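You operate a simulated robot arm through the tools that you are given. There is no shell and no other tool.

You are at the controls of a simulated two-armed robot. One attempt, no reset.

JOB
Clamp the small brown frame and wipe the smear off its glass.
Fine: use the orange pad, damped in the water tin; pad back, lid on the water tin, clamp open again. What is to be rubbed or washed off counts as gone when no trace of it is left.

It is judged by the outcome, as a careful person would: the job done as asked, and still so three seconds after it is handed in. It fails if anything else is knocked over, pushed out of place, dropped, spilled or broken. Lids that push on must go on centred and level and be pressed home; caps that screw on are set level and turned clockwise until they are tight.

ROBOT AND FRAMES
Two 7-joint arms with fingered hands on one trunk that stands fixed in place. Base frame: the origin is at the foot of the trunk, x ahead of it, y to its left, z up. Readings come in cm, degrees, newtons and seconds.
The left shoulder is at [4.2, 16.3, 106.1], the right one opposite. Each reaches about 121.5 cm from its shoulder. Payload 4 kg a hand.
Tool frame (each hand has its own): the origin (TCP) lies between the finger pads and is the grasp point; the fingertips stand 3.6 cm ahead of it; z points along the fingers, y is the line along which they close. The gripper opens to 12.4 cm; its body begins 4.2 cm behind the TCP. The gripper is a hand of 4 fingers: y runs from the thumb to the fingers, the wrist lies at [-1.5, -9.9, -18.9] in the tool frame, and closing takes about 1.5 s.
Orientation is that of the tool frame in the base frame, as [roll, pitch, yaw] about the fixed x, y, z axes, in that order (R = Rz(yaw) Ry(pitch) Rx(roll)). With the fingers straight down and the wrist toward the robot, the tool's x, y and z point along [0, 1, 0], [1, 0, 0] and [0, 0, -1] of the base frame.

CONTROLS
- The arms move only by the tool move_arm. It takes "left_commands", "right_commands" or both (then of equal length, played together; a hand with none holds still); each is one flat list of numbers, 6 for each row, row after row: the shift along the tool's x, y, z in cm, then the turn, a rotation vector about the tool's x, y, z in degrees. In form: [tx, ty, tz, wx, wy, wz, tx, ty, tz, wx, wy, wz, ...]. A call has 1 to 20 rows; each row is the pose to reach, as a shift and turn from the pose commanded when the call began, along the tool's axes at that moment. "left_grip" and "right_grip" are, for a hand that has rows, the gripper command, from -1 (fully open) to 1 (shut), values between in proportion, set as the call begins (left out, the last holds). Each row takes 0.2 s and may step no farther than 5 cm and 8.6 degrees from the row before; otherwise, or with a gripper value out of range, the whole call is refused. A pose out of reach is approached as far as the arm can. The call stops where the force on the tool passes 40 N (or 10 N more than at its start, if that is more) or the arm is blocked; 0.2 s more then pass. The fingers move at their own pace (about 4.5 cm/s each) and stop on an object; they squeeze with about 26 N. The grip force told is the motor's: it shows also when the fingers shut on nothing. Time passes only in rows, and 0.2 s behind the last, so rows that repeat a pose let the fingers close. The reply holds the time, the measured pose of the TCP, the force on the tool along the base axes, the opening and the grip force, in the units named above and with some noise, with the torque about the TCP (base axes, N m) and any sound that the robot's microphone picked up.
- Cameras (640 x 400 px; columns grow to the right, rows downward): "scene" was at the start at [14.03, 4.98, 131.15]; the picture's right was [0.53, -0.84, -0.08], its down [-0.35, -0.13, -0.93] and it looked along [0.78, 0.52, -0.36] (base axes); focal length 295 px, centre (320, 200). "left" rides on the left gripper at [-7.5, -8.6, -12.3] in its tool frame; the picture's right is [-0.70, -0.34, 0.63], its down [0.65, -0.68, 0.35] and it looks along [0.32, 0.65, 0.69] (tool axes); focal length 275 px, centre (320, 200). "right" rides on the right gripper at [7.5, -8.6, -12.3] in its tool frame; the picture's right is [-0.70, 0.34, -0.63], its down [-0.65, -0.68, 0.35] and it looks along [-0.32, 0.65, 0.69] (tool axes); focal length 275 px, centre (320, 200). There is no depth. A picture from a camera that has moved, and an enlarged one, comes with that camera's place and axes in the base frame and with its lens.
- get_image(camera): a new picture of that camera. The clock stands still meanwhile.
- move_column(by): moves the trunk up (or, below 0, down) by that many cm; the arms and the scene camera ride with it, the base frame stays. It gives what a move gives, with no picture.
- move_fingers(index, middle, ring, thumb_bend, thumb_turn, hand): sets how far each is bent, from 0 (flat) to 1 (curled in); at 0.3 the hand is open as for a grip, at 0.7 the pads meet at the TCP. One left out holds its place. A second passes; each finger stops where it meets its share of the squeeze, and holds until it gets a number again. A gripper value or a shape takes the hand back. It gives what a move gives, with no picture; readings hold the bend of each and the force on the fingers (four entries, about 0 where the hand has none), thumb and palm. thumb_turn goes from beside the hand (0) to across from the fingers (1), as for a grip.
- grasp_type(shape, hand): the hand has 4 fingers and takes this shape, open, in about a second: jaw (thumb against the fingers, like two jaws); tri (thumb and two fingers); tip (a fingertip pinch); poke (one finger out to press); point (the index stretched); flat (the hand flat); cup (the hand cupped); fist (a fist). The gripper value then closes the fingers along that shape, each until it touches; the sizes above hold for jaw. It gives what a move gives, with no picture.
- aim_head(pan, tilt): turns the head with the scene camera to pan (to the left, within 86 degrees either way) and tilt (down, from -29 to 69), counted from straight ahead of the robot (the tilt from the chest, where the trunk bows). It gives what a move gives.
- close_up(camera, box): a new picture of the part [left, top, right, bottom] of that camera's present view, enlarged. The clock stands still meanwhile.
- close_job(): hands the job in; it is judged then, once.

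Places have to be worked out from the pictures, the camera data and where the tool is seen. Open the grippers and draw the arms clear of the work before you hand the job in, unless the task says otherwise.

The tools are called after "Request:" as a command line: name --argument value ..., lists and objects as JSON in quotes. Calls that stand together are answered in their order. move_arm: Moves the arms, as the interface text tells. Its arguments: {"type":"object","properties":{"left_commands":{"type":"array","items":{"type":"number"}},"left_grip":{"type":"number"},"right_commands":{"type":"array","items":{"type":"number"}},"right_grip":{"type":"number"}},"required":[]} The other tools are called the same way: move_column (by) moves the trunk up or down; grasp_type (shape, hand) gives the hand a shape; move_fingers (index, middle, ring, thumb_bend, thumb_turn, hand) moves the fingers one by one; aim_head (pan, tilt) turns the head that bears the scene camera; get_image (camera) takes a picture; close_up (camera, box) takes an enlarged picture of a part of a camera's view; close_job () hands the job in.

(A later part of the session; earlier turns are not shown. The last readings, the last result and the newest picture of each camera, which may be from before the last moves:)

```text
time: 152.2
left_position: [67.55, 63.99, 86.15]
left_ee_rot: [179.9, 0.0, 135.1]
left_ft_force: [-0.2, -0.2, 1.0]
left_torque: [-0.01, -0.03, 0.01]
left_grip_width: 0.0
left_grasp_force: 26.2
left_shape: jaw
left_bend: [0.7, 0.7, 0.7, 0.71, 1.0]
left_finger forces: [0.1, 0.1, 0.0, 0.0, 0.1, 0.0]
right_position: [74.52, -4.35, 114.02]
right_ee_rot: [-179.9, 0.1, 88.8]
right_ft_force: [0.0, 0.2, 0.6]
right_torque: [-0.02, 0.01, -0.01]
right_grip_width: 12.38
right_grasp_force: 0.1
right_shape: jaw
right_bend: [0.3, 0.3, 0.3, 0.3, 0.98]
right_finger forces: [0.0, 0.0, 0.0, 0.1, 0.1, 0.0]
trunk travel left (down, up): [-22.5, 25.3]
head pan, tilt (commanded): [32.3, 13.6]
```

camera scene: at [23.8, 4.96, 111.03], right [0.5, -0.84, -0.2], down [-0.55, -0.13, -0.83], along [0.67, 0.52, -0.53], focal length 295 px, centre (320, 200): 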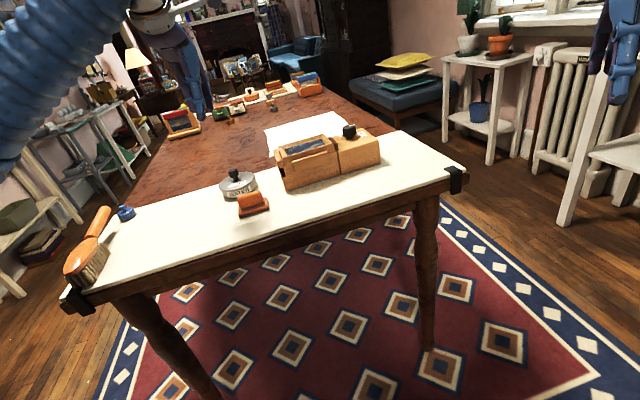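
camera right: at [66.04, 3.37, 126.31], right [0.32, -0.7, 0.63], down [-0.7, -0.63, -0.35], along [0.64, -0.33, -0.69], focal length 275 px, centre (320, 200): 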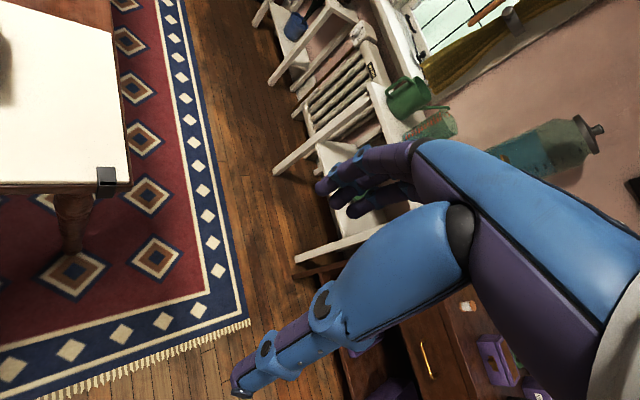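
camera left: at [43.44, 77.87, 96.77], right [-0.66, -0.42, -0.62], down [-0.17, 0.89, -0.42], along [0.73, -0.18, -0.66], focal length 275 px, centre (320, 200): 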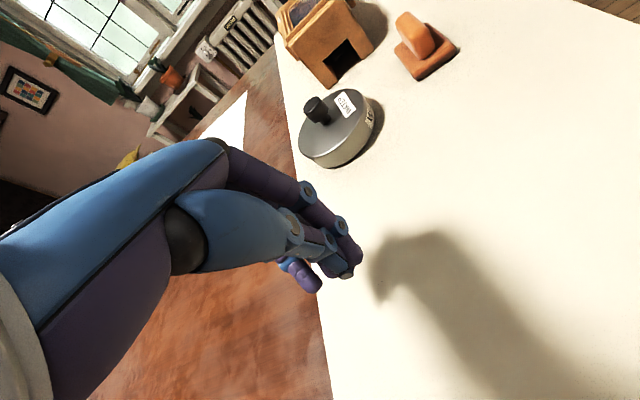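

Just touching (about 1 N). I add a light press and check.

Request:
move_arm --left_commands '[0, 0, 0.1, 0, 0, 0, 0, 0, 0.1, 0, 0, 0]'

```text
time: 152.8
left_position: [67.57, 64.03, 86.25]
left_ee_rot: [180.0, 0.1, 135.1]
left_ft_force: [-0.5, 0.2, 4.6]
left_torque: [-0.03, -0.02, 0.01]
left_grip_width: 0.0
left_grasp_force: 25.9
left_shape: jaw
left_bend: [0.7, 0.7, 0.7, 0.71, 1.0]
left_finger forces: [0.0, 0.0, 0.0, 0.0, 0.0, 0.0]
right_position: [74.42, -4.3, 114.19]
right_ee_rot: [-179.8, 0.0, 88.7]
right_ft_force: [0.3, -0.6, 0.3]
right_torque: [-0.03, 0.0, 0.01]
right_grip_width: 12.39
right_grasp_force: 0.0
right_shape: jaw
right_bend: [0.3, 0.3, 0.3, 0.3, 0.98]
right_finger forces: [0.0, 0.1, 0.0, 0.0, 0.1, 0.0]
trunk travel left (down, up): [-22.5, 25.3]
head pan, tilt (commanded): [32.3, 13.6]
```

Pressing with 4.6 N. I ease it 0.12 cm toward -x and check for a drop in force.

Request:
move_arm --left_commands '[0.05, -0.09, 0, 0, 0, 0, 0.05, -0.09, 0, 0, 0, 0]'

Request:
move_arm --left_commands '[0.05, -0.09, 0, 0, 0, 0, 0.05, -0.09, 0, 0, 0, 0]'

Request:
close_up --camera "scene" --box '[240, 245, 296, 290]'

```text
time: 153.4
left_position: [67.5, 63.91, 86.24]
left_ee_rot: [-180.0, 0.0, 135.2]
left_ft_force: [1.2, 0.6, 3.6]
left_torque: [-0.04, -0.07, 0.02]
left_grip_width: 0.01
left_grasp_force: 25.9
left_shape: jaw
left_bend: [0.7, 0.7, 0.7, 0.71, 1.0]
left_finger forces: [0.1, 0.0, 0.1, 0.0, 0.0, 0.0]
right_position: [74.3, -4.44, 114.09]
right_ee_rot: [-179.9, 0.1, 88.8]
right_ft_force: [-0.5, 0.3, -0.3]
right_torque: [0.0, 0.01, -0.03]
right_grip_width: 12.36
right_grasp_force: 0.0
right_shape: jaw
right_bend: [0.3, 0.3, 0.3, 0.3, 0.98]
right_finger forces: [0.0, 0.0, 0.0, 0.0, 0.1, 0.0]
trunk travel left (down, up): [-22.5, 25.3]
head pan, tilt (commanded): [32.3, 13.6]
```

```text
time: 154.0
left_position: [67.32, 63.95, 86.24]
left_ee_rot: [-179.9, 0.0, 135.1]
left_ft_force: [2.3, 0.5, 4.2]
left_torque: [0.02, -0.08, 0.01]
left_grip_width: 0.0
left_grasp_force: 25.9
left_shape: jaw
left_bend: [0.7, 0.7, 0.7, 0.71, 1.0]
left_finger forces: [0.0, 0.1, 0.0, 0.1, 0.0, 0.0]
right_position: [74.51, -4.42, 114.18]
right_ee_rot: [-179.9, 0.1, 88.8]
right_ft_force: [-0.3, -0.1, -0.2]
right_torque: [0.0, 0.0, -0.01]
right_grip_width: 12.38
right_grasp_force: 0.2
right_shape: jaw
right_bend: [0.3, 0.3, 0.3, 0.3, 0.98]
right_finger forces: [0.0, 0.0, 0.0, 0.0, 0.0, 0.1]
trunk travel left (down, up): [-22.5, 25.3]
head pan, tilt (commanded): [32.3, 13.6]
```

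```text
8.89 times, centred on (268, 268) of scene
camera zoom: at [14.01, 4.94, 131.16], right [0.53, -0.84, -0.08], down [-0.35, -0.13, -0.93], along [0.78, 0.52, -0.36], focal length 2626 px, centre (782, -400)
```

zoom: 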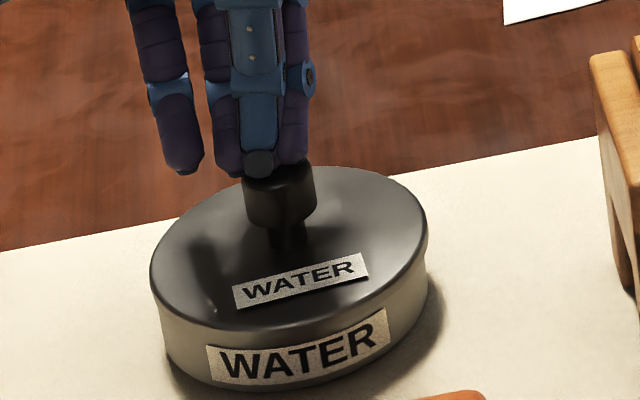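

No drop yet. I keep searching: further in small steps around this spot under light pressure.

Request:
move_arm --left_commands '[0.05, -0.1, 0, 0, 0, 0, 0.1, -0.2, 0, 0, 0, 0, 0.1, -0.2, 0, 0, 0, 0]'

Request:
move_arm --left_commands '[0, -0.15, 0, 0, 0, 0, 0, -0.15, 0, 0, 0, 0]'

Request:
close_up --camera "scene" --box '[240, 245, 296, 290]'

```text
time: 154.8
left_position: [67.15, 63.68, 86.18]
left_ee_rot: [180.0, 0.0, 135.0]
left_ft_force: [1.7, -0.4, 5.4]
left_torque: [0.03, -0.04, 0.03]
left_grip_width: 0.02
left_grasp_force: 26.3
left_shape: jaw
left_bend: [0.7, 0.7, 0.7, 0.71, 1.0]
left_finger forces: [0.0, 0.0, 0.1, 0.0, 0.1, 0.1]
right_position: [74.39, -4.34, 114.17]
right_ee_rot: [-179.9, 0.0, 88.8]
right_ft_force: [-0.5, 0.0, -0.3]
right_torque: [-0.02, 0.01, 0.01]
right_grip_width: 12.38
right_grasp_force: 0.1
right_shape: jaw
right_bend: [0.3, 0.3, 0.3, 0.3, 0.98]
right_finger forces: [0.0, 0.0, 0.1, 0.0, 0.0, 0.0]
trunk travel left (down, up): [-22.5, 25.3]
head pan, tilt (commanded): [32.3, 13.6]
```

```text
time: 155.4
left_position: [67.03, 63.79, 86.18]
left_ee_rot: [180.0, 0.1, 135.1]
left_ft_force: [0.5, 1.7, 4.5]
left_torque: [0.02, -0.07, 0.05]
left_grip_width: 0.0
left_grasp_force: 26.1
left_shape: jaw
left_bend: [0.7, 0.7, 0.7, 0.71, 1.0]
left_finger forces: [0.0, 0.1, 0.0, 0.0, 0.1, 0.1]
right_position: [74.41, -4.44, 114.11]
right_ee_rot: [-179.8, -0.1, 88.8]
right_ft_force: [-1.0, 0.1, 1.1]
right_torque: [-0.06, 0.01, 0.02]
right_grip_width: 12.37
right_grasp_force: 0.1
right_shape: jaw
right_bend: [0.3, 0.3, 0.3, 0.3, 0.98]
right_finger forces: [0.0, 0.0, 0.0, 0.0, 0.0, 0.0]
trunk travel left (down, up): [-22.5, 25.3]
head pan, tilt (commanded): [32.3, 13.6]
```

```text
8.89 times, centred on (268, 268) of scene
camera zoom: at [14.01, 4.94, 131.16], right [0.53, -0.84, -0.08], down [-0.35, -0.13, -0.93], along [0.78, 0.52, -0.36], focal length 2626 px, centre (782, -400)
```

zoom: 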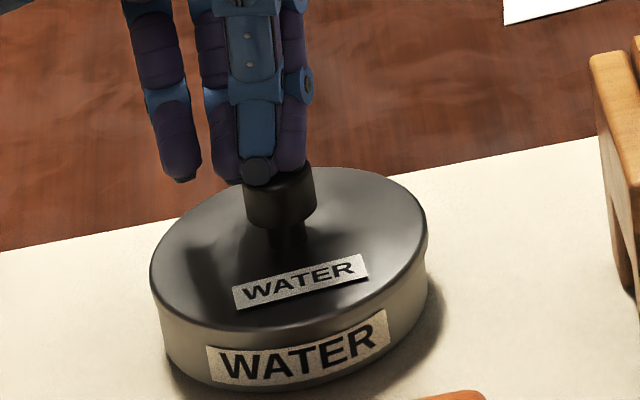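

The fingertips just slide on the knob, so I will nudge the knob sideways again with the fingers instead, in finer steps. I lift, open, and turn the hand to 18° so that the fingers push along the needed direction.

Request:
move_arm --left_commands '[0, 0, -2, 0, 0, 0, 0, 0, -5, 0, 0, 6, -0.2, 0.2, -8, 0, 0, 13, -0.2, 0.2, -8.8, 0, 0, 20, -0.2, 0.2, -8.8, 0, 0, 27, -0.2, 0.2, -8.8, 0, 0, 27]' --left_grip 0.3

Request:
close_up --camera "left" --box '[340, 220, 480, 350]'

Request:
close_up --camera "scene" --box '[244, 260, 292, 290]'

```text
time: 156.8
left_position: [67.27, 63.79, 94.98]
left_ee_rot: [-179.9, 0.1, 108.0]
left_ft_force: [-0.5, -0.4, 0.3]
left_torque: [0.04, 0.0, 0.0]
left_grip_width: 4.31
left_grasp_force: 0.0
left_shape: jaw
left_bend: [0.49, 0.52, 0.51, 0.6, 1.0]
left_finger forces: [0.0, 0.0, 0.0, 0.1, 0.1, 0.0]
right_position: [74.55, -4.33, 114.06]
right_ee_rot: [-179.9, 0.0, 88.9]
right_ft_force: [0.3, -0.3, 0.6]
right_torque: [0.0, 0.03, 0.01]
right_grip_width: 12.37
right_grasp_force: 0.0
right_shape: jaw
right_bend: [0.3, 0.3, 0.3, 0.3, 0.98]
right_finger forces: [0.0, 0.0, 0.0, 0.1, 0.0, 0.0]
trunk travel left (down, up): [-22.5, 25.3]
head pan, tilt (commanded): [32.3, 13.6]
```

```text
3.08 times, centred on (410, 285) of left
camera zoom: at [61.51, 53.96, 107.16], right [-0.11, -0.77, -0.63], down [-0.85, 0.4, -0.34], along [0.52, 0.5, -0.69], focal length 847 px, centre (43, -62)
```

zoom: 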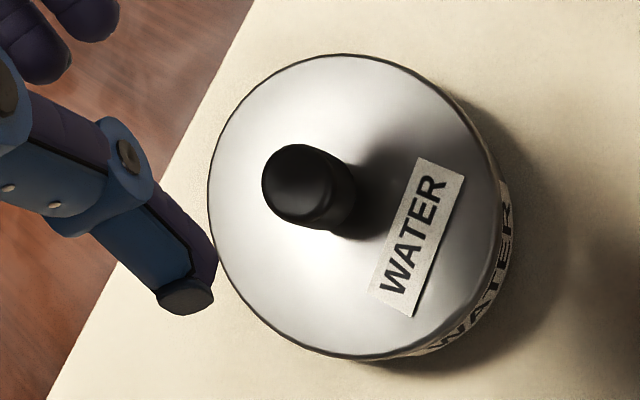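

```text
13.33 times, centred on (268, 275) of scene
camera zoom: at [14.04, 4.95, 131.15], right [0.53, -0.84, -0.08], down [-0.35, -0.13, -0.93], along [0.78, 0.52, -0.36], focal length 3939 px, centre (1013, -800)
```

zoom: 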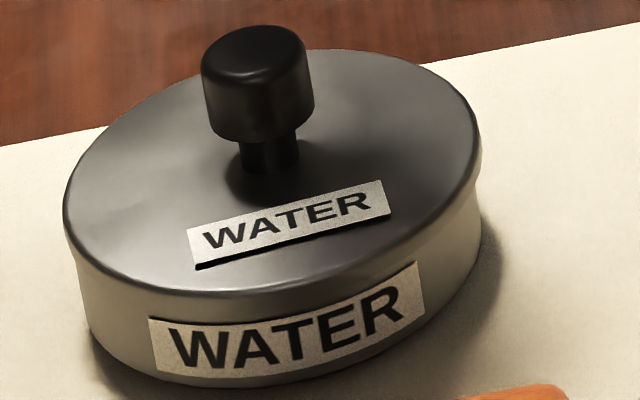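

The knob is at tool (0.1, 0.24). I align so index and middle cradle it and lower to knob height.

Request:
move_arm --left_commands '[-0.49, -0.06, 3.5, 0, 0, 0, -0.49, -0.06, 7, 0, 0, 0, -0.49, -0.06, 9.8, 0, 0, 0, -0.49, -0.06, 10.5, 0, 0, 0, -0.49, -0.3, 10.5, 0, 0, 0, -0.49, -0.5, 10.5, 0, 0, 0, -0.49, -0.5, 10.5, 0, 0, 0]'

Request:
close_up --camera "scene" --box '[244, 260, 292, 290]'

Request:
close_up --camera "left" --box '[260, 170, 440, 310]'

```text
time: 158.4
left_position: [66.89, 63.12, 84.39]
left_ee_rot: [-180.0, 0.0, 108.1]
left_ft_force: [0.1, -0.1, 0.8]
left_torque: [0.02, 0.0, -0.04]
left_grip_width: 4.32
left_grasp_force: 0.0
left_shape: jaw
left_bend: [0.49, 0.52, 0.51, 0.6, 1.0]
left_finger forces: [0.1, 0.0, 0.1, 0.0, 0.1, 0.0]
right_position: [74.41, -4.34, 114.11]
right_ee_rot: [-179.9, -0.1, 88.8]
right_ft_force: [0.9, 0.7, 1.0]
right_torque: [-0.01, -0.01, 0.0]
right_grip_width: 12.35
right_grasp_force: 0.0
right_shape: jaw
right_bend: [0.3, 0.3, 0.3, 0.3, 0.98]
right_finger forces: [0.0, 0.0, 0.0, 0.1, 0.0, 0.1]
trunk travel left (down, up): [-22.5, 25.3]
head pan, tilt (commanded): [32.3, 13.6]
```

```text
13.33 times, centred on (268, 275) of scene
camera zoom: at [14.03, 4.96, 131.15], right [0.53, -0.84, -0.08], down [-0.35, -0.13, -0.93], along [0.78, 0.52, -0.36], focal length 3939 px, centre (1013, -800)
```

zoom: 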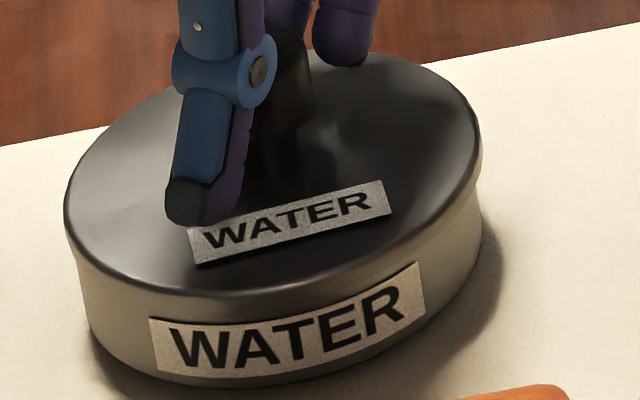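

```text
2.86 times, centred on (350, 240) of left
camera zoom: at [61.18, 53.36, 96.67], right [-0.1, -0.77, -0.63], down [-0.85, 0.4, -0.34], along [0.52, 0.5, -0.69], focal length 786 px, centre (234, 86)
```

zoom: 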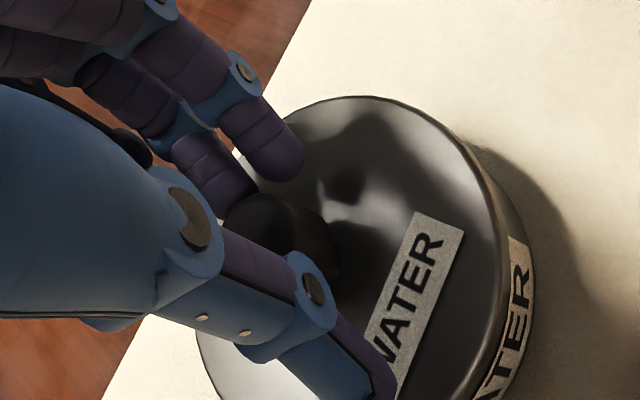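

Fingers are close behind the knob. I push in 0.1 cm steps and watch the lid.

Request:
move_arm --left_commands '[0, -0.1, 0, 0, 0, 0, 0, -0.1, 0, 0, 0, 0]'

Request:
close_up --camera "scene" --box '[244, 260, 292, 290]'

Request:
move_arm --left_commands '[0, -0.1, 0, 0, 0, 0, 0, -0.1, 0, 0, 0, 0]'

Request:
close_up --camera "scene" --box '[244, 260, 292, 290]'

```text
time: 159.0
left_position: [66.92, 63.07, 84.48]
left_ee_rot: [-180.0, 0.0, 108.1]
left_ft_force: [0.4, 0.2, -0.8]
left_torque: [0.0, -0.01, -0.03]
left_grip_width: 4.28
left_grasp_force: 0.1
left_shape: jaw
left_bend: [0.49, 0.52, 0.51, 0.6, 1.0]
left_finger forces: [0.0, 0.1, 0.0, 0.0, 0.0, 0.1]
right_position: [74.58, -4.34, 114.15]
right_ee_rot: [-179.9, 0.0, 88.8]
right_ft_force: [-0.2, 0.0, 0.0]
right_torque: [0.0, 0.01, 0.01]
right_grip_width: 12.37
right_grasp_force: 0.2
right_shape: jaw
right_bend: [0.3, 0.3, 0.3, 0.3, 0.98]
right_finger forces: [0.1, 0.1, 0.0, 0.0, 0.0, 0.0]
trunk travel left (down, up): [-22.5, 25.3]
head pan, tilt (commanded): [32.3, 13.6]
```

```text
13.33 times, centred on (268, 275) of scene
camera zoom: at [14.03, 4.96, 131.15], right [0.53, -0.84, -0.08], down [-0.35, -0.13, -0.93], along [0.78, 0.52, -0.36], focal length 3939 px, centre (1013, -800)
```

zoom: 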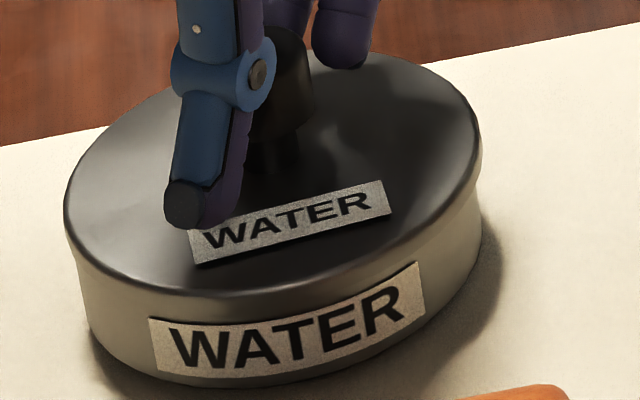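

```text
time: 159.6
left_position: [66.64, 63.07, 84.38]
left_ee_rot: [180.0, 0.1, 108.1]
left_ft_force: [0.2, 0.2, 0.7]
left_torque: [-0.02, 0.01, -0.03]
left_grip_width: 4.33
left_grasp_force: 0.1
left_shape: jaw
left_bend: [0.49, 0.52, 0.51, 0.6, 1.0]
left_finger forces: [0.0, 0.1, 0.0, 0.0, 0.1, 0.0]
right_position: [74.45, -4.33, 114.09]
right_ee_rot: [-179.9, 0.0, 88.8]
right_ft_force: [0.6, -0.2, 0.3]
right_torque: [0.01, 0.01, -0.01]
right_grip_width: 12.35
right_grasp_force: 0.1
right_shape: jaw
right_bend: [0.3, 0.3, 0.3, 0.3, 0.98]
right_finger forces: [0.0, 0.1, 0.1, 0.1, 0.1, 0.1]
trunk travel left (down, up): [-22.5, 25.3]
head pan, tilt (commanded): [32.3, 13.6]
```

```text
13.33 times, centred on (268, 275) of scene
camera zoom: at [14.03, 4.96, 131.15], right [0.53, -0.84, -0.08], down [-0.35, -0.13, -0.93], along [0.78, 0.52, -0.36], focal length 3939 px, centre (1013, -800)
```

zoom: 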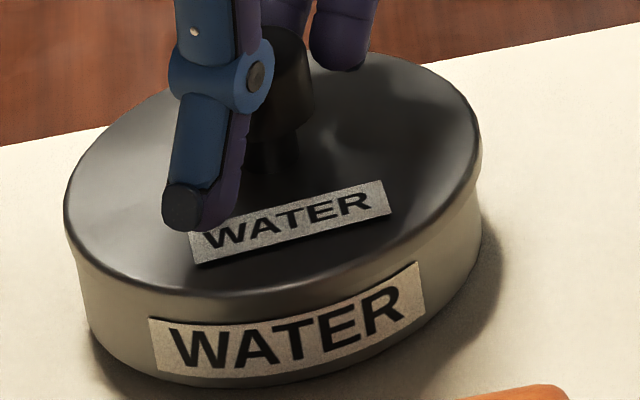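

Still no movement of the lid. I continue in 0.1 cm steps.

Request:
move_arm --left_commands '[0, -0.1, 0, 0, 0, 0, 0, -0.1, 0, 0, 0, 0]'

Request:
close_up --camera "scene" --box '[244, 260, 292, 290]'

Request:
move_arm --left_commands '[0, -0.1, 0, 0, 0, 0, 0, -0.1, 0, 0, 0, 0]'

Request:
close_up --camera "scene" --box '[244, 260, 292, 290]'

```text
time: 160.2
left_position: [66.74, 63.08, 84.38]
left_ee_rot: [180.0, 0.0, 107.9]
left_ft_force: [-0.1, 0.3, 0.2]
left_torque: [0.0, -0.01, 0.03]
left_grip_width: 4.33
left_grasp_force: 0.1
left_shape: jaw
left_bend: [0.49, 0.52, 0.51, 0.6, 1.0]
left_finger forces: [0.0, 0.1, 0.1, 0.0, 0.0, 0.0]
right_position: [74.53, -4.35, 114.13]
right_ee_rot: [-179.9, 0.0, 88.7]
right_ft_force: [0.3, 0.3, 1.1]
right_torque: [0.03, -0.01, -0.02]
right_grip_width: 12.35
right_grasp_force: 0.1
right_shape: jaw
right_bend: [0.3, 0.3, 0.3, 0.3, 0.98]
right_finger forces: [0.0, 0.0, 0.0, 0.1, 0.0, 0.0]
trunk travel left (down, up): [-22.5, 25.3]
head pan, tilt (commanded): [32.3, 13.6]
```

```text
13.33 times, centred on (268, 275) of scene
camera zoom: at [14.03, 4.96, 131.15], right [0.53, -0.84, -0.08], down [-0.35, -0.13, -0.93], along [0.78, 0.52, -0.36], focal length 3939 px, centre (1013, -800)
```

zoom: 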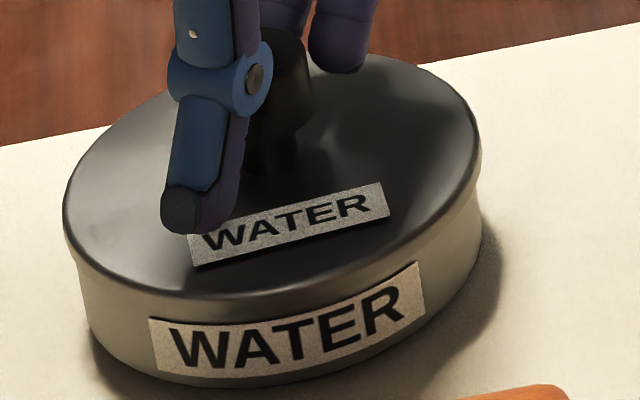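

```text
time: 160.8
left_position: [66.61, 62.93, 84.5]
left_ee_rot: [-179.9, 0.0, 108.1]
left_ft_force: [-0.5, 1.1, 0.0]
left_torque: [0.0, 0.01, -0.03]
left_grip_width: 4.31
left_grasp_force: 0.1
left_shape: jaw
left_bend: [0.49, 0.52, 0.51, 0.6, 1.0]
left_finger forces: [0.0, 0.2, 0.0, 0.0, 0.0, 0.1]
right_position: [74.47, -4.26, 114.01]
right_ee_rot: [-179.8, 0.0, 88.8]
right_ft_force: [0.7, 0.1, -0.6]
right_torque: [-0.02, 0.01, 0.0]
right_grip_width: 12.37
right_grasp_force: 0.0
right_shape: jaw
right_bend: [0.3, 0.3, 0.3, 0.3, 0.98]
right_finger forces: [0.0, 0.0, 0.0, 0.0, 0.1, 0.0]
trunk travel left (down, up): [-22.5, 25.3]
head pan, tilt (commanded): [32.3, 13.6]
```

```text
13.33 times, centred on (268, 275) of scene
camera zoom: at [14.03, 4.96, 131.15], right [0.53, -0.84, -0.08], down [-0.35, -0.13, -0.93], along [0.78, 0.52, -0.36], focal length 3939 px, centre (1013, -800)
```

zoom: 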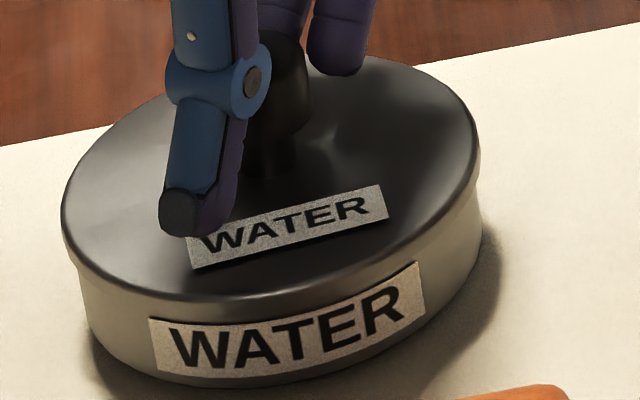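

The lid has moved slightly (about 0.1 cm). I check the front closely and then press test.

Request:
close_up --camera "scene" --box '[246, 266, 270, 288]'

Request:
close_up --camera "scene" --box '[264, 258, 288, 280]'

```text
16.00 times, centred on (258, 277) of scene
camera zoom: at [14.03, 4.96, 131.15], right [0.53, -0.84, -0.08], down [-0.35, -0.13, -0.93], along [0.78, 0.52, -0.36], focal length 4726 px, centre (1312, -1032)
```

zoom: 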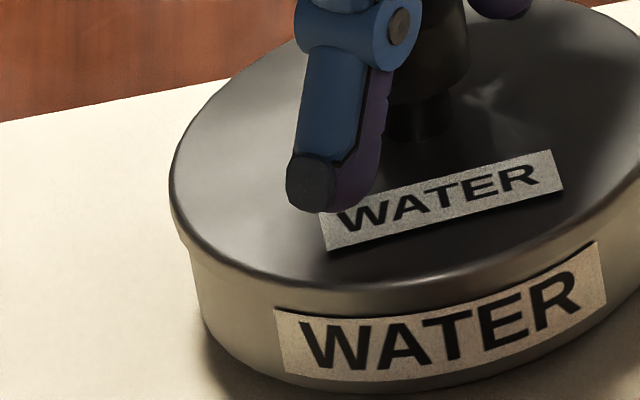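

```text
16.00 times, centred on (276, 269) of scene
camera zoom: at [14.03, 4.96, 131.15], right [0.53, -0.84, -0.08], down [-0.35, -0.13, -0.93], along [0.78, 0.52, -0.36], focal length 4726 px, centre (1024, -904)
```

zoom: 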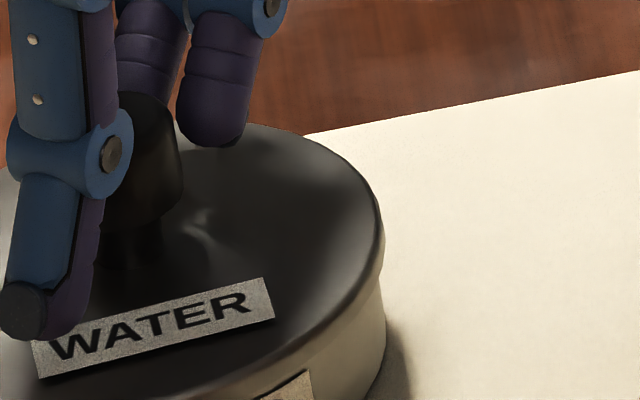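

By the side overhangs the lid is now about 0.1 cm to the left of centre: the fit is tight. I use the hand as a cage: back off, then close thumb and fingers to just wider than the knob so I can steer the lid in both directions.

Request:
move_arm --left_commands '[0, 0.4, 0, 0, 0, 0, 0, 0.75, 0, 0, 0, 0, 0, 0.75, 0, 0, 0, 0]'

Request:
move_arm --left_commands '[0, 0, 0, 0, 0, 0, 0, 0, 0, 0, 0, 0, 0, 0, 0, 0, 0, 0, 0, 0, 0, 0, 0, 0]' --left_grip 0.52

Request:
close_up --camera "scene" --box '[244, 256, 292, 286]'

Request:
close_up --camera "left" --box '[260, 170, 440, 310]'

```text
time: 161.6
left_position: [67.22, 63.18, 84.5]
left_ee_rot: [-179.9, 0.0, 108.0]
left_ft_force: [-0.1, -0.4, -0.3]
left_torque: [-0.02, -0.01, 0.01]
left_grip_width: 4.31
left_grasp_force: 0.0
left_shape: jaw
left_bend: [0.49, 0.52, 0.51, 0.6, 1.0]
left_finger forces: [0.0, 0.1, 0.0, 0.1, 0.0, 0.0]
right_position: [74.48, -4.36, 114.08]
right_ee_rot: [-179.9, 0.1, 88.8]
right_ft_force: [0.4, -0.3, 0.5]
right_torque: [0.02, 0.0, 0.0]
right_grip_width: 12.35
right_grasp_force: 0.0
right_shape: jaw
right_bend: [0.3, 0.3, 0.3, 0.3, 0.98]
right_finger forces: [0.0, 0.0, 0.0, 0.1, 0.1, 0.0]
trunk travel left (down, up): [-22.5, 25.3]
head pan, tilt (commanded): [32.3, 13.6]
```

```text
time: 162.6
left_position: [67.27, 63.26, 84.33]
left_ee_rot: [-180.0, 0.0, 108.1]
left_ft_force: [0.5, 0.3, -0.8]
left_torque: [0.03, -0.02, -0.04]
left_grip_width: 3.01
left_grasp_force: 0.1
left_shape: jaw
left_bend: [0.55, 0.57, 0.56, 0.63, 1.0]
left_finger forces: [0.0, 0.0, 0.0, 0.0, 0.1, 0.0]
right_position: [74.31, -4.33, 114.09]
right_ee_rot: [-179.8, 0.1, 88.8]
right_ft_force: [-0.3, 0.1, -0.5]
right_torque: [-0.01, -0.02, 0.01]
right_grip_width: 12.36
right_grasp_force: 0.1
right_shape: jaw
right_bend: [0.3, 0.3, 0.3, 0.3, 0.98]
right_finger forces: [0.1, 0.0, 0.1, 0.1, 0.0, 0.0]
trunk travel left (down, up): [-22.5, 25.3]
head pan, tilt (commanded): [32.3, 13.6]
```

```text
13.33 times, centred on (268, 271) of scene
camera zoom: at [14.03, 4.96, 131.15], right [0.53, -0.84, -0.08], down [-0.35, -0.13, -0.93], along [0.78, 0.52, -0.36], focal length 3939 px, centre (1013, -747)
```

zoom: 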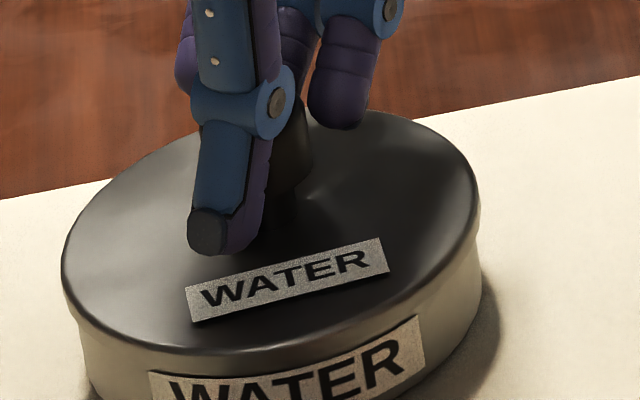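

```text
2.86 times, centred on (350, 240) of left
camera zoom: at [61.53, 53.46, 96.62], right [-0.1, -0.77, -0.63], down [-0.85, 0.4, -0.35], along [0.52, 0.5, -0.69], focal length 786 px, centre (234, 86)
```

zoom: 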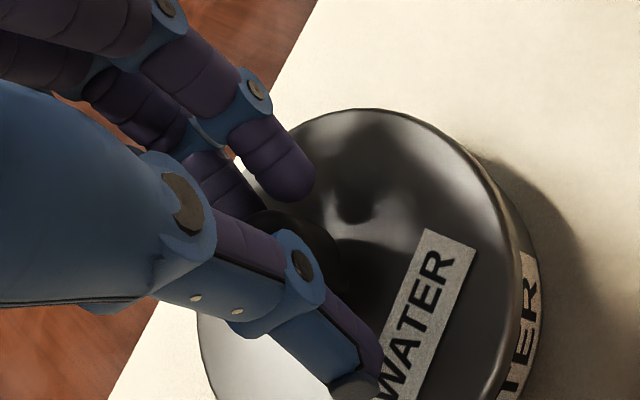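

I raise, turn the hand to -45° so the thumb can push straight along the clamp-to-right direction, and re-measure the knob.

Request:
move_arm --left_commands '[0, 0, -3, 0, 0, 0, 0, 0, -6, 0, 0, 7, 0, 0, -9, 0, 0, 15, 0, 0, -10.6, 0, 0, 23, 0, 0, -10.6, 0, 0, 31, 0, 0, -10.6, 0, 0, 39, 0, 0, -10.6, 0, 0, 47, 0, 0, -10.6, 0, 0, 55, 0, 0, -10.6, 0, 0, 63, 0, 0, -10.6, 0, 0, 63]' --left_grip 0.3

Request:
get_image --camera "left"

Request:
close_up --camera "left" --box '[340, 220, 480, 350]'

Request:
close_up --camera "scene" --box '[244, 260, 292, 290]'

```text
time: 164.8
left_position: [67.22, 63.23, 95.04]
left_ee_rot: [180.0, 0.1, 45.0]
left_ft_force: [0.3, 0.3, 0.4]
left_torque: [0.02, -0.01, 0.01]
left_grip_width: 4.35
left_grasp_force: 0.1
left_shape: jaw
left_bend: [0.49, 0.52, 0.51, 0.6, 1.0]
left_finger forces: [0.1, 0.0, 0.0, 0.0, 0.1, 0.0]
right_position: [74.46, -4.26, 114.09]
right_ee_rot: [-179.9, 0.1, 88.7]
right_ft_force: [-1.0, 0.3, -1.4]
right_torque: [0.0, 0.02, 0.01]
right_grip_width: 12.37
right_grasp_force: 0.2
right_shape: jaw
right_bend: [0.3, 0.3, 0.3, 0.3, 0.98]
right_finger forces: [0.1, 0.0, 0.0, 0.1, 0.1, 0.1]
trunk travel left (down, up): [-22.5, 25.3]
head pan, tilt (commanded): [32.3, 13.6]
```

```text
taken
camera left: at [56.01, 64.02, 107.23], right [-0.73, -0.25, -0.63], down [-0.03, 0.94, -0.35], along [0.68, -0.24, -0.69], focal length 275 px, centre (320, 200)
```

left: 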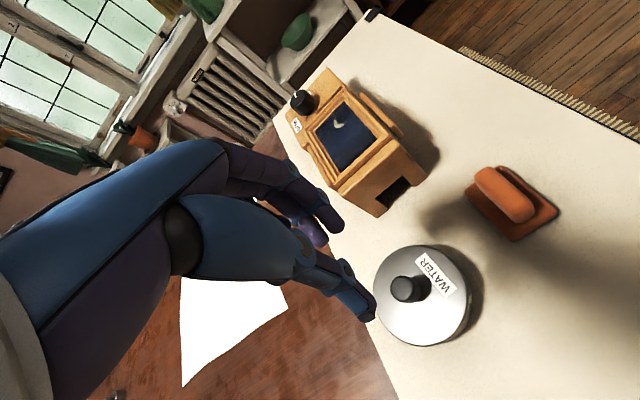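

```text
3.08 times, centred on (410, 285) of left
camera zoom: at [56.01, 64.02, 107.23], right [-0.73, -0.25, -0.63], down [-0.03, 0.94, -0.35], along [0.68, -0.24, -0.69], focal length 847 px, centre (43, -62)
```

zoom: 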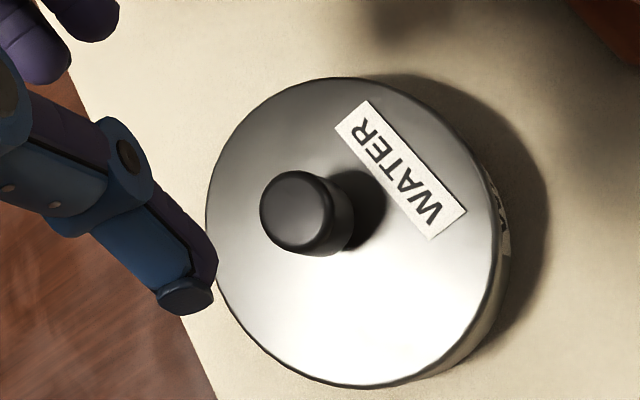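

```text
13.33 times, centred on (268, 275) of scene
camera zoom: at [14.01, 4.97, 131.16], right [0.53, -0.84, -0.08], down [-0.35, -0.13, -0.93], along [0.78, 0.52, -0.36], focal length 3939 px, centre (1013, -800)
```

zoom: 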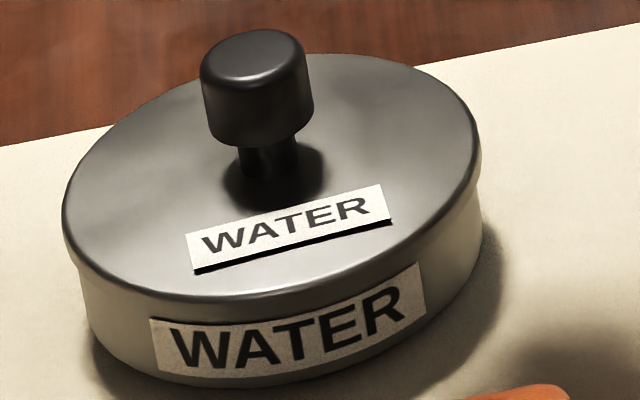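

The knob is at tool (0.58, -0.24), well in line with the thumb. I lower to knob height and then push along +y in small steps.

Request:
move_arm --left_commands '[0, -0.1, 3.5, 0, 0, 0, 0, -0.1, 7, 0, 0, 0, 0, -0.1, 9.8, 0, 0, 0, 0, -0.1, 10.6, 0, 0, 0, 0, 0.1, 10.6, 0, 0, 0, 0, 0.1, 10.6, 0, 0, 0]'

Request:
close_up --camera "scene" --box '[244, 260, 292, 290]'

Request:
move_arm --left_commands '[0, 0.1, 0, 0, 0, 0, 0, 0.1, 0, 0, 0, 0]'

Request:
close_up --camera "scene" --box '[244, 260, 292, 290]'

```text
time: 166.2
left_position: [67.46, 63.2, 84.54]
left_ee_rot: [180.0, 0.0, 45.0]
left_ft_force: [-0.1, -0.7, 0.1]
left_torque: [0.03, 0.03, 0.02]
left_grip_width: 4.3
left_grasp_force: 0.1
left_shape: jaw
left_bend: [0.49, 0.52, 0.51, 0.6, 1.0]
left_finger forces: [0.0, 0.0, 0.0, 0.0, 0.0, 0.1]
right_position: [74.5, -4.4, 114.18]
right_ee_rot: [-179.9, 0.0, 88.7]
right_ft_force: [-0.6, 1.0, -0.6]
right_torque: [0.0, 0.02, -0.01]
right_grip_width: 12.35
right_grasp_force: 0.1
right_shape: jaw
right_bend: [0.3, 0.3, 0.3, 0.3, 0.98]
right_finger forces: [0.1, 0.1, 0.0, 0.0, 0.0, 0.0]
trunk travel left (down, up): [-22.5, 25.3]
head pan, tilt (commanded): [32.3, 13.6]
```

```text
13.33 times, centred on (268, 275) of scene
camera zoom: at [14.03, 4.96, 131.15], right [0.53, -0.84, -0.08], down [-0.35, -0.13, -0.93], along [0.78, 0.52, -0.36], focal length 3939 px, centre (1013, -800)
```

zoom: 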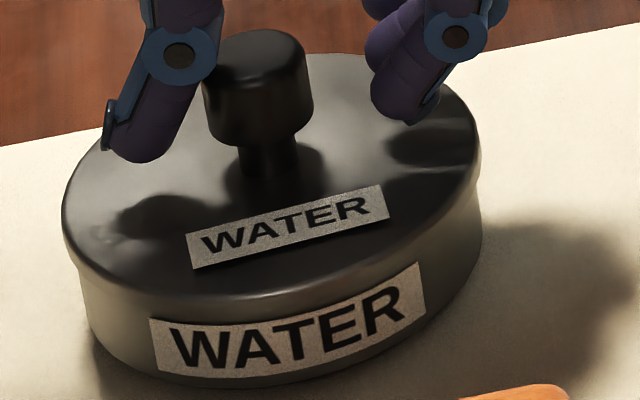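

```text
time: 166.8
left_position: [67.45, 63.14, 84.49]
left_ee_rot: [179.9, -0.1, 45.0]
left_ft_force: [0.2, -0.6, 0.2]
left_torque: [0.0, 0.02, -0.01]
left_grip_width: 4.31
left_grasp_force: 0.2
left_shape: jaw
left_bend: [0.49, 0.52, 0.51, 0.6, 1.0]
left_finger forces: [0.1, 0.1, 0.1, 0.0, 0.2, 0.0]
right_position: [74.52, -4.39, 114.08]
right_ee_rot: [-179.9, 0.0, 88.8]
right_ft_force: [-0.4, -0.3, -0.5]
right_torque: [0.01, 0.04, 0.02]
right_grip_width: 12.37
right_grasp_force: 0.0
right_shape: jaw
right_bend: [0.3, 0.3, 0.3, 0.3, 0.98]
right_finger forces: [0.0, 0.0, 0.0, 0.0, 0.0, 0.0]
trunk travel left (down, up): [-22.5, 25.3]
head pan, tilt (commanded): [32.3, 13.6]
```

```text
13.33 times, centred on (268, 275) of scene
camera zoom: at [14.03, 4.97, 131.15], right [0.53, -0.84, -0.08], down [-0.35, -0.13, -0.93], along [0.78, 0.52, -0.36], focal length 3939 px, centre (1013, -800)
```

zoom: 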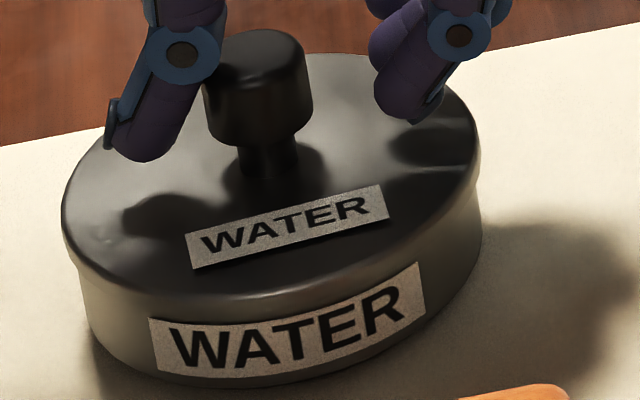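

Thumb is nearly touching the knob (0.2 N). I continue pushing in 0.08 cm steps and watch.

Request:
move_arm --left_commands '[0, 0.08, 0, 0, 0, 0, 0, 0.08, 0, 0, 0, 0]'

Request:
close_up --camera "scene" --box '[244, 260, 292, 290]'

Request:
move_arm --left_commands '[0, 0.08, 0, 0, 0, 0, 0, 0.08, 0, 0, 0, 0]'

Request:
close_up --camera "scene" --box '[244, 260, 292, 290]'

```text
time: 167.4
left_position: [67.48, 63.08, 84.43]
left_ee_rot: [-179.9, -0.1, 45.1]
left_ft_force: [0.1, -0.6, 0.6]
left_torque: [0.03, -0.01, -0.01]
left_grip_width: 4.31
left_grasp_force: 0.0
left_shape: jaw
left_bend: [0.49, 0.52, 0.51, 0.6, 1.0]
left_finger forces: [0.1, 0.0, 0.0, 0.1, 0.2, 0.1]
right_position: [74.51, -4.37, 114.09]
right_ee_rot: [-179.9, 0.1, 88.8]
right_ft_force: [0.3, -0.3, 1.0]
right_torque: [0.01, -0.02, 0.0]
right_grip_width: 12.37
right_grasp_force: 0.0
right_shape: jaw
right_bend: [0.3, 0.3, 0.3, 0.3, 0.98]
right_finger forces: [0.0, 0.0, 0.0, 0.0, 0.0, 0.1]
trunk travel left (down, up): [-22.5, 25.3]
head pan, tilt (commanded): [32.3, 13.6]
```

```text
13.33 times, centred on (268, 275) of scene
camera zoom: at [14.03, 4.97, 131.15], right [0.53, -0.84, -0.08], down [-0.35, -0.13, -0.93], along [0.78, 0.52, -0.36], focal length 3939 px, centre (1013, -800)
```

zoom: 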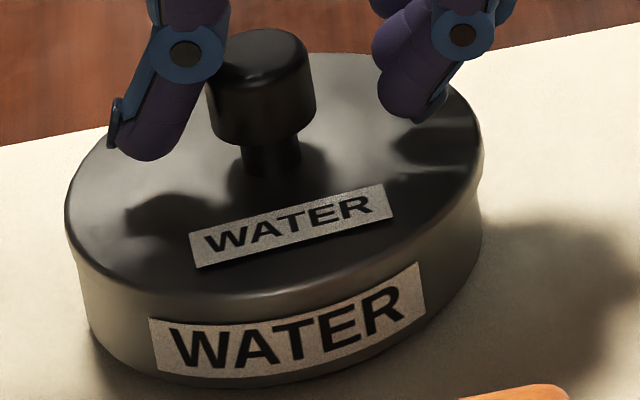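

```text
time: 168.0
left_position: [67.5, 63.04, 84.39]
left_ee_rot: [180.0, 0.0, 45.0]
left_ft_force: [-0.1, 0.6, -0.9]
left_torque: [0.01, -0.01, 0.03]
left_grip_width: 4.31
left_grasp_force: 0.0
left_shape: jaw
left_bend: [0.49, 0.52, 0.51, 0.6, 1.0]
left_finger forces: [0.0, 0.0, 0.0, 0.0, 0.2, 0.0]
right_position: [74.49, -4.38, 114.07]
right_ee_rot: [-180.0, 0.0, 88.9]
right_ft_force: [0.4, 0.2, -0.1]
right_torque: [-0.02, 0.0, -0.02]
right_grip_width: 12.35
right_grasp_force: 0.1
right_shape: jaw
right_bend: [0.3, 0.3, 0.3, 0.3, 0.98]
right_finger forces: [0.0, 0.0, 0.0, 0.0, 0.0, 0.0]
trunk travel left (down, up): [-22.5, 25.3]
head pan, tilt (commanded): [32.3, 13.6]
```

```text
13.33 times, centred on (268, 275) of scene
camera zoom: at [14.03, 4.97, 131.15], right [0.53, -0.84, -0.08], down [-0.35, -0.13, -0.93], along [0.78, 0.52, -0.36], focal length 3939 px, centre (1013, -800)
```

zoom: 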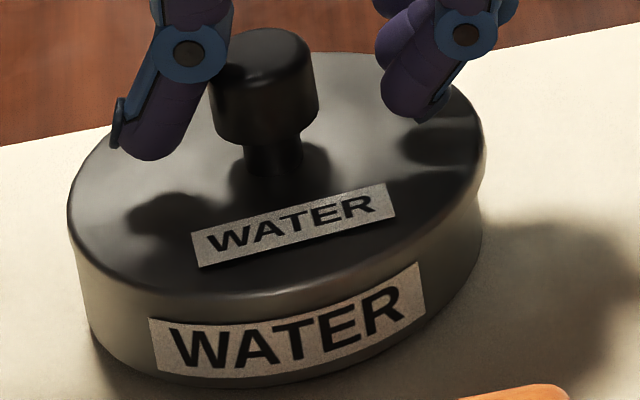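

The lid moved 0.14 cm right and by my estimate is now centred within about 0.05 cm. I lift, close the fingers and press on the knob again.

Request:
move_arm --left_commands '[0, -0.3, 0, 0, 0, 0, 0, -0.3, -3, 0, 0, 0, 0, -0.3, -6, 0, 0, 0, 0, -0.3, -8, 0, 0, 0]'

Request:
move_arm --left_commands '[0, 0, 0, 0, 0, 0, 0, 0, 0, 0, 0, 0, 0, 0, 0, 0, 0, 0, 0, 0, 0, 0, 0, 0, 0, 0, 0, 0, 0, 0]' --left_grip 1

Request:
close_up --camera "left" --box '[300, 190, 460, 320]'

Request:
close_up --camera "scene" --box '[236, 235, 300, 290]'

```text
time: 169.0
left_position: [67.38, 63.13, 92.42]
left_ee_rot: [-179.9, 0.0, 45.0]
left_ft_force: [0.5, 0.3, -0.7]
left_torque: [-0.01, -0.03, -0.04]
left_grip_width: 4.33
left_grasp_force: 0.1
left_shape: jaw
left_bend: [0.49, 0.52, 0.51, 0.6, 1.0]
left_finger forces: [0.1, 0.0, 0.1, 0.0, 0.1, 0.1]
right_position: [74.55, -4.39, 114.04]
right_ee_rot: [-179.9, 0.1, 88.8]
right_ft_force: [0.0, -0.4, 0.1]
right_torque: [0.01, 0.02, -0.04]
right_grip_width: 12.35
right_grasp_force: 0.1
right_shape: jaw
right_bend: [0.3, 0.3, 0.3, 0.3, 0.98]
right_finger forces: [0.1, 0.1, 0.0, 0.0, 0.1, 0.1]
trunk travel left (down, up): [-22.5, 25.3]
head pan, tilt (commanded): [32.3, 13.6]
```

```text
time: 170.2
left_position: [67.36, 63.16, 92.45]
left_ee_rot: [179.9, 0.0, 45.2]
left_ft_force: [0.4, -0.4, 0.2]
left_torque: [0.01, 0.0, 0.02]
left_grip_width: 0.0
left_grasp_force: 25.9
left_shape: jaw
left_bend: [0.7, 0.7, 0.7, 0.71, 1.0]
left_finger forces: [0.0, 0.1, 0.0, 0.0, 0.1, 0.0]
right_position: [74.51, -4.29, 114.23]
right_ee_rot: [-179.9, 0.1, 88.8]
right_ft_force: [0.1, 0.4, -0.5]
right_torque: [0.04, 0.0, 0.0]
right_grip_width: 12.35
right_grasp_force: 0.1
right_shape: jaw
right_bend: [0.3, 0.3, 0.3, 0.3, 0.98]
right_finger forces: [0.1, 0.1, 0.0, 0.1, 0.1, 0.0]
trunk travel left (down, up): [-22.5, 25.3]
head pan, tilt (commanded): [32.3, 13.6]
```

```text
3.08 times, centred on (380, 255) of left
camera zoom: at [56.09, 63.94, 104.69], right [-0.73, -0.25, -0.63], down [-0.03, 0.94, -0.35], along [0.68, -0.24, -0.69], focal length 847 px, centre (135, 31)
```

zoom: 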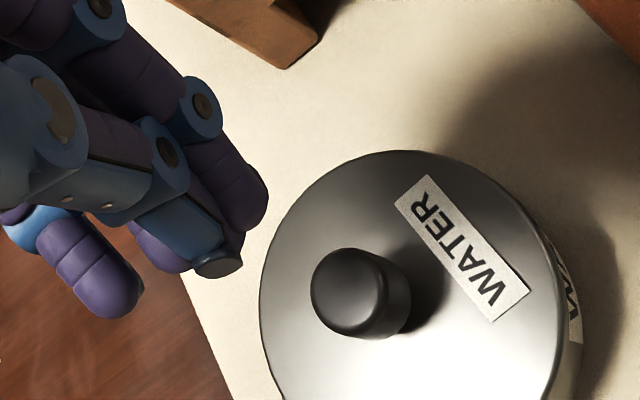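

```text
7.27 times, centred on (268, 262) of scene
camera zoom: at [14.03, 4.96, 131.15], right [0.53, -0.84, -0.08], down [-0.35, -0.13, -0.93], along [0.78, 0.52, -0.36], focal length 2148 px, centre (698, -254)
```

zoom: 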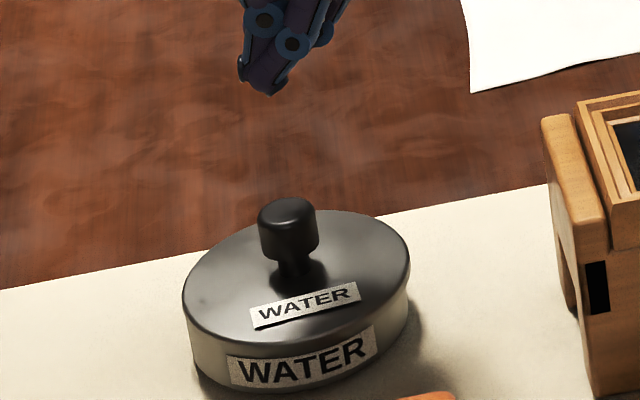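

The knob is at tool (0.62, -0.17). I centre over it and press in steps.

Request:
move_arm --left_commands '[0.62, -0.17, 2.5, 0, 0, 0, 0.62, -0.17, 5, 0, 0, 0, 0.62, -0.17, 6.1, 0, 0, 0, 0.62, -0.17, 6.1, 0, 0, 0]'

Request:
move_arm --left_commands '[0, 0, 0.15, 0, 0, 0, 0, 0, 0.3, 0, 0, 0, 0, 0, 0.3, 0, 0, 0]'

Request:
move_arm --left_commands '[0, 0, 0.15, 0, 0, 0, 0, 0, 0.3, 0, 0, 0, 0, 0, 0.3, 0, 0, 0]'

```text
time: 171.2
left_position: [67.59, 63.7, 86.37]
left_ee_rot: [-179.9, 0.0, 45.1]
left_ft_force: [-0.3, -0.4, -0.4]
left_torque: [0.01, -0.02, -0.01]
left_grip_width: 0.0
left_grasp_force: 25.4
left_shape: jaw
left_bend: [0.7, 0.7, 0.7, 0.71, 1.0]
left_finger forces: [0.0, 0.0, 0.1, 0.1, 0.0, 0.0]
right_position: [74.51, -4.27, 114.04]
right_ee_rot: [-179.9, 0.1, 88.7]
right_ft_force: [-0.4, 0.3, -0.3]
right_torque: [0.02, 0.02, -0.02]
right_grip_width: 12.36
right_grasp_force: 0.0
right_shape: jaw
right_bend: [0.3, 0.3, 0.3, 0.3, 0.98]
right_finger forces: [0.0, 0.0, 0.0, 0.0, 0.0, 0.0]
trunk travel left (down, up): [-22.5, 25.3]
head pan, tilt (commanded): [32.3, 13.6]
```

```text
time: 172.0
left_position: [67.61, 63.75, 86.23]
left_ee_rot: [-179.9, -0.2, 45.2]
left_ft_force: [1.4, -1.3, 7.1]
left_torque: [-0.05, -0.03, -0.02]
left_grip_width: 0.0
left_grasp_force: 25.5
left_shape: jaw
left_bend: [0.7, 0.7, 0.7, 0.71, 1.0]
left_finger forces: [0.0, 0.0, 0.1, 0.1, 0.1, 0.0]
right_position: [74.5, -4.52, 114.22]
right_ee_rot: [-180.0, 0.0, 88.8]
right_ft_force: [-0.2, 0.2, -0.2]
right_torque: [0.01, -0.01, 0.02]
right_grip_width: 12.39
right_grasp_force: 0.1
right_shape: jaw
right_bend: [0.3, 0.3, 0.3, 0.3, 0.98]
right_finger forces: [0.0, 0.0, 0.0, 0.0, 0.1, 0.0]
trunk travel left (down, up): [-22.5, 25.3]
head pan, tilt (commanded): [32.3, 13.6]
```

```text
time: 172.8
left_position: [67.68, 63.57, 86.15]
left_ee_rot: [179.9, -0.2, 45.1]
left_ft_force: [5.6, -1.7, 26.6]
left_torque: [-0.09, -0.16, 0.01]
left_grip_width: 0.0
left_grasp_force: 26.7
left_shape: jaw
left_bend: [0.7, 0.7, 0.7, 0.71, 1.0]
left_finger forces: [35.7, 0.0, 0.1, 0.0, 0.1, 0.0]
right_position: [74.37, -4.41, 114.24]
right_ee_rot: [180.0, -0.1, 88.7]
right_ft_force: [-0.4, -0.5, -1.7]
right_torque: [0.01, -0.02, 0.0]
right_grip_width: 12.36
right_grasp_force: 0.0
right_shape: jaw
right_bend: [0.3, 0.3, 0.3, 0.3, 0.98]
right_finger forces: [0.1, 0.0, 0.0, 0.1, 0.1, 0.0]
trunk travel left (down, up): [-22.5, 25.3]
head pan, tilt (commanded): [32.3, 13.6]
```

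Still 86.15 at 27 N. I press on to the force limit to see if it goes home.

Request:
move_arm --left_commands '[0, 0, 0.12, 0, 0, 0, 0, 0, 0.2, 0, 0, 0, 0, 0, 0.25, 0, 0, 0]'

Request:
close_up --camera "scene" --box '[244, 260, 292, 290]'

```text
time: 173.5
left_position: [67.64, 63.85, 86.18]
left_ee_rot: [179.7, -0.3, 45.1]
left_ft_force: [-0.7, -4.8, 22.5]
left_torque: [-0.18, 0.05, -0.02]
left_grip_width: 0.0
left_grasp_force: 26.2
left_shape: jaw
left_bend: [0.7, 0.7, 0.7, 0.71, 1.0]
left_finger forces: [31.4, 0.1, 0.0, 0.1, 0.0, 0.0]
right_position: [74.38, -4.29, 114.05]
right_ee_rot: [-180.0, 0.1, 88.8]
right_ft_force: [0.3, 0.3, -0.7]
right_torque: [0.0, 0.0, 0.01]
right_grip_width: 12.37
right_grasp_force: 0.1
right_shape: jaw
right_bend: [0.3, 0.3, 0.3, 0.3, 0.98]
right_finger forces: [0.1, 0.2, 0.0, 0.0, 0.0, 0.0]
trunk travel left (down, up): [-22.5, 25.3]
head pan, tilt (commanded): [32.3, 13.6]
stopped in row 3 (left hand): the force on the tool passed its limit at 41 N (the readings are from after the stop); the commanded pose is now the measured one
```

```text
13.33 times, centred on (268, 275) of scene
camera zoom: at [13.93, 4.88, 131.13], right [0.53, -0.84, -0.08], down [-0.35, -0.13, -0.93], along [0.78, 0.52, -0.36], focal length 3939 px, centre (1013, -800)
```

zoom: 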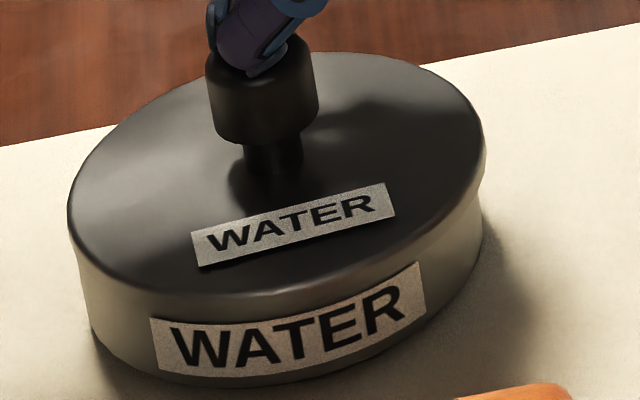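

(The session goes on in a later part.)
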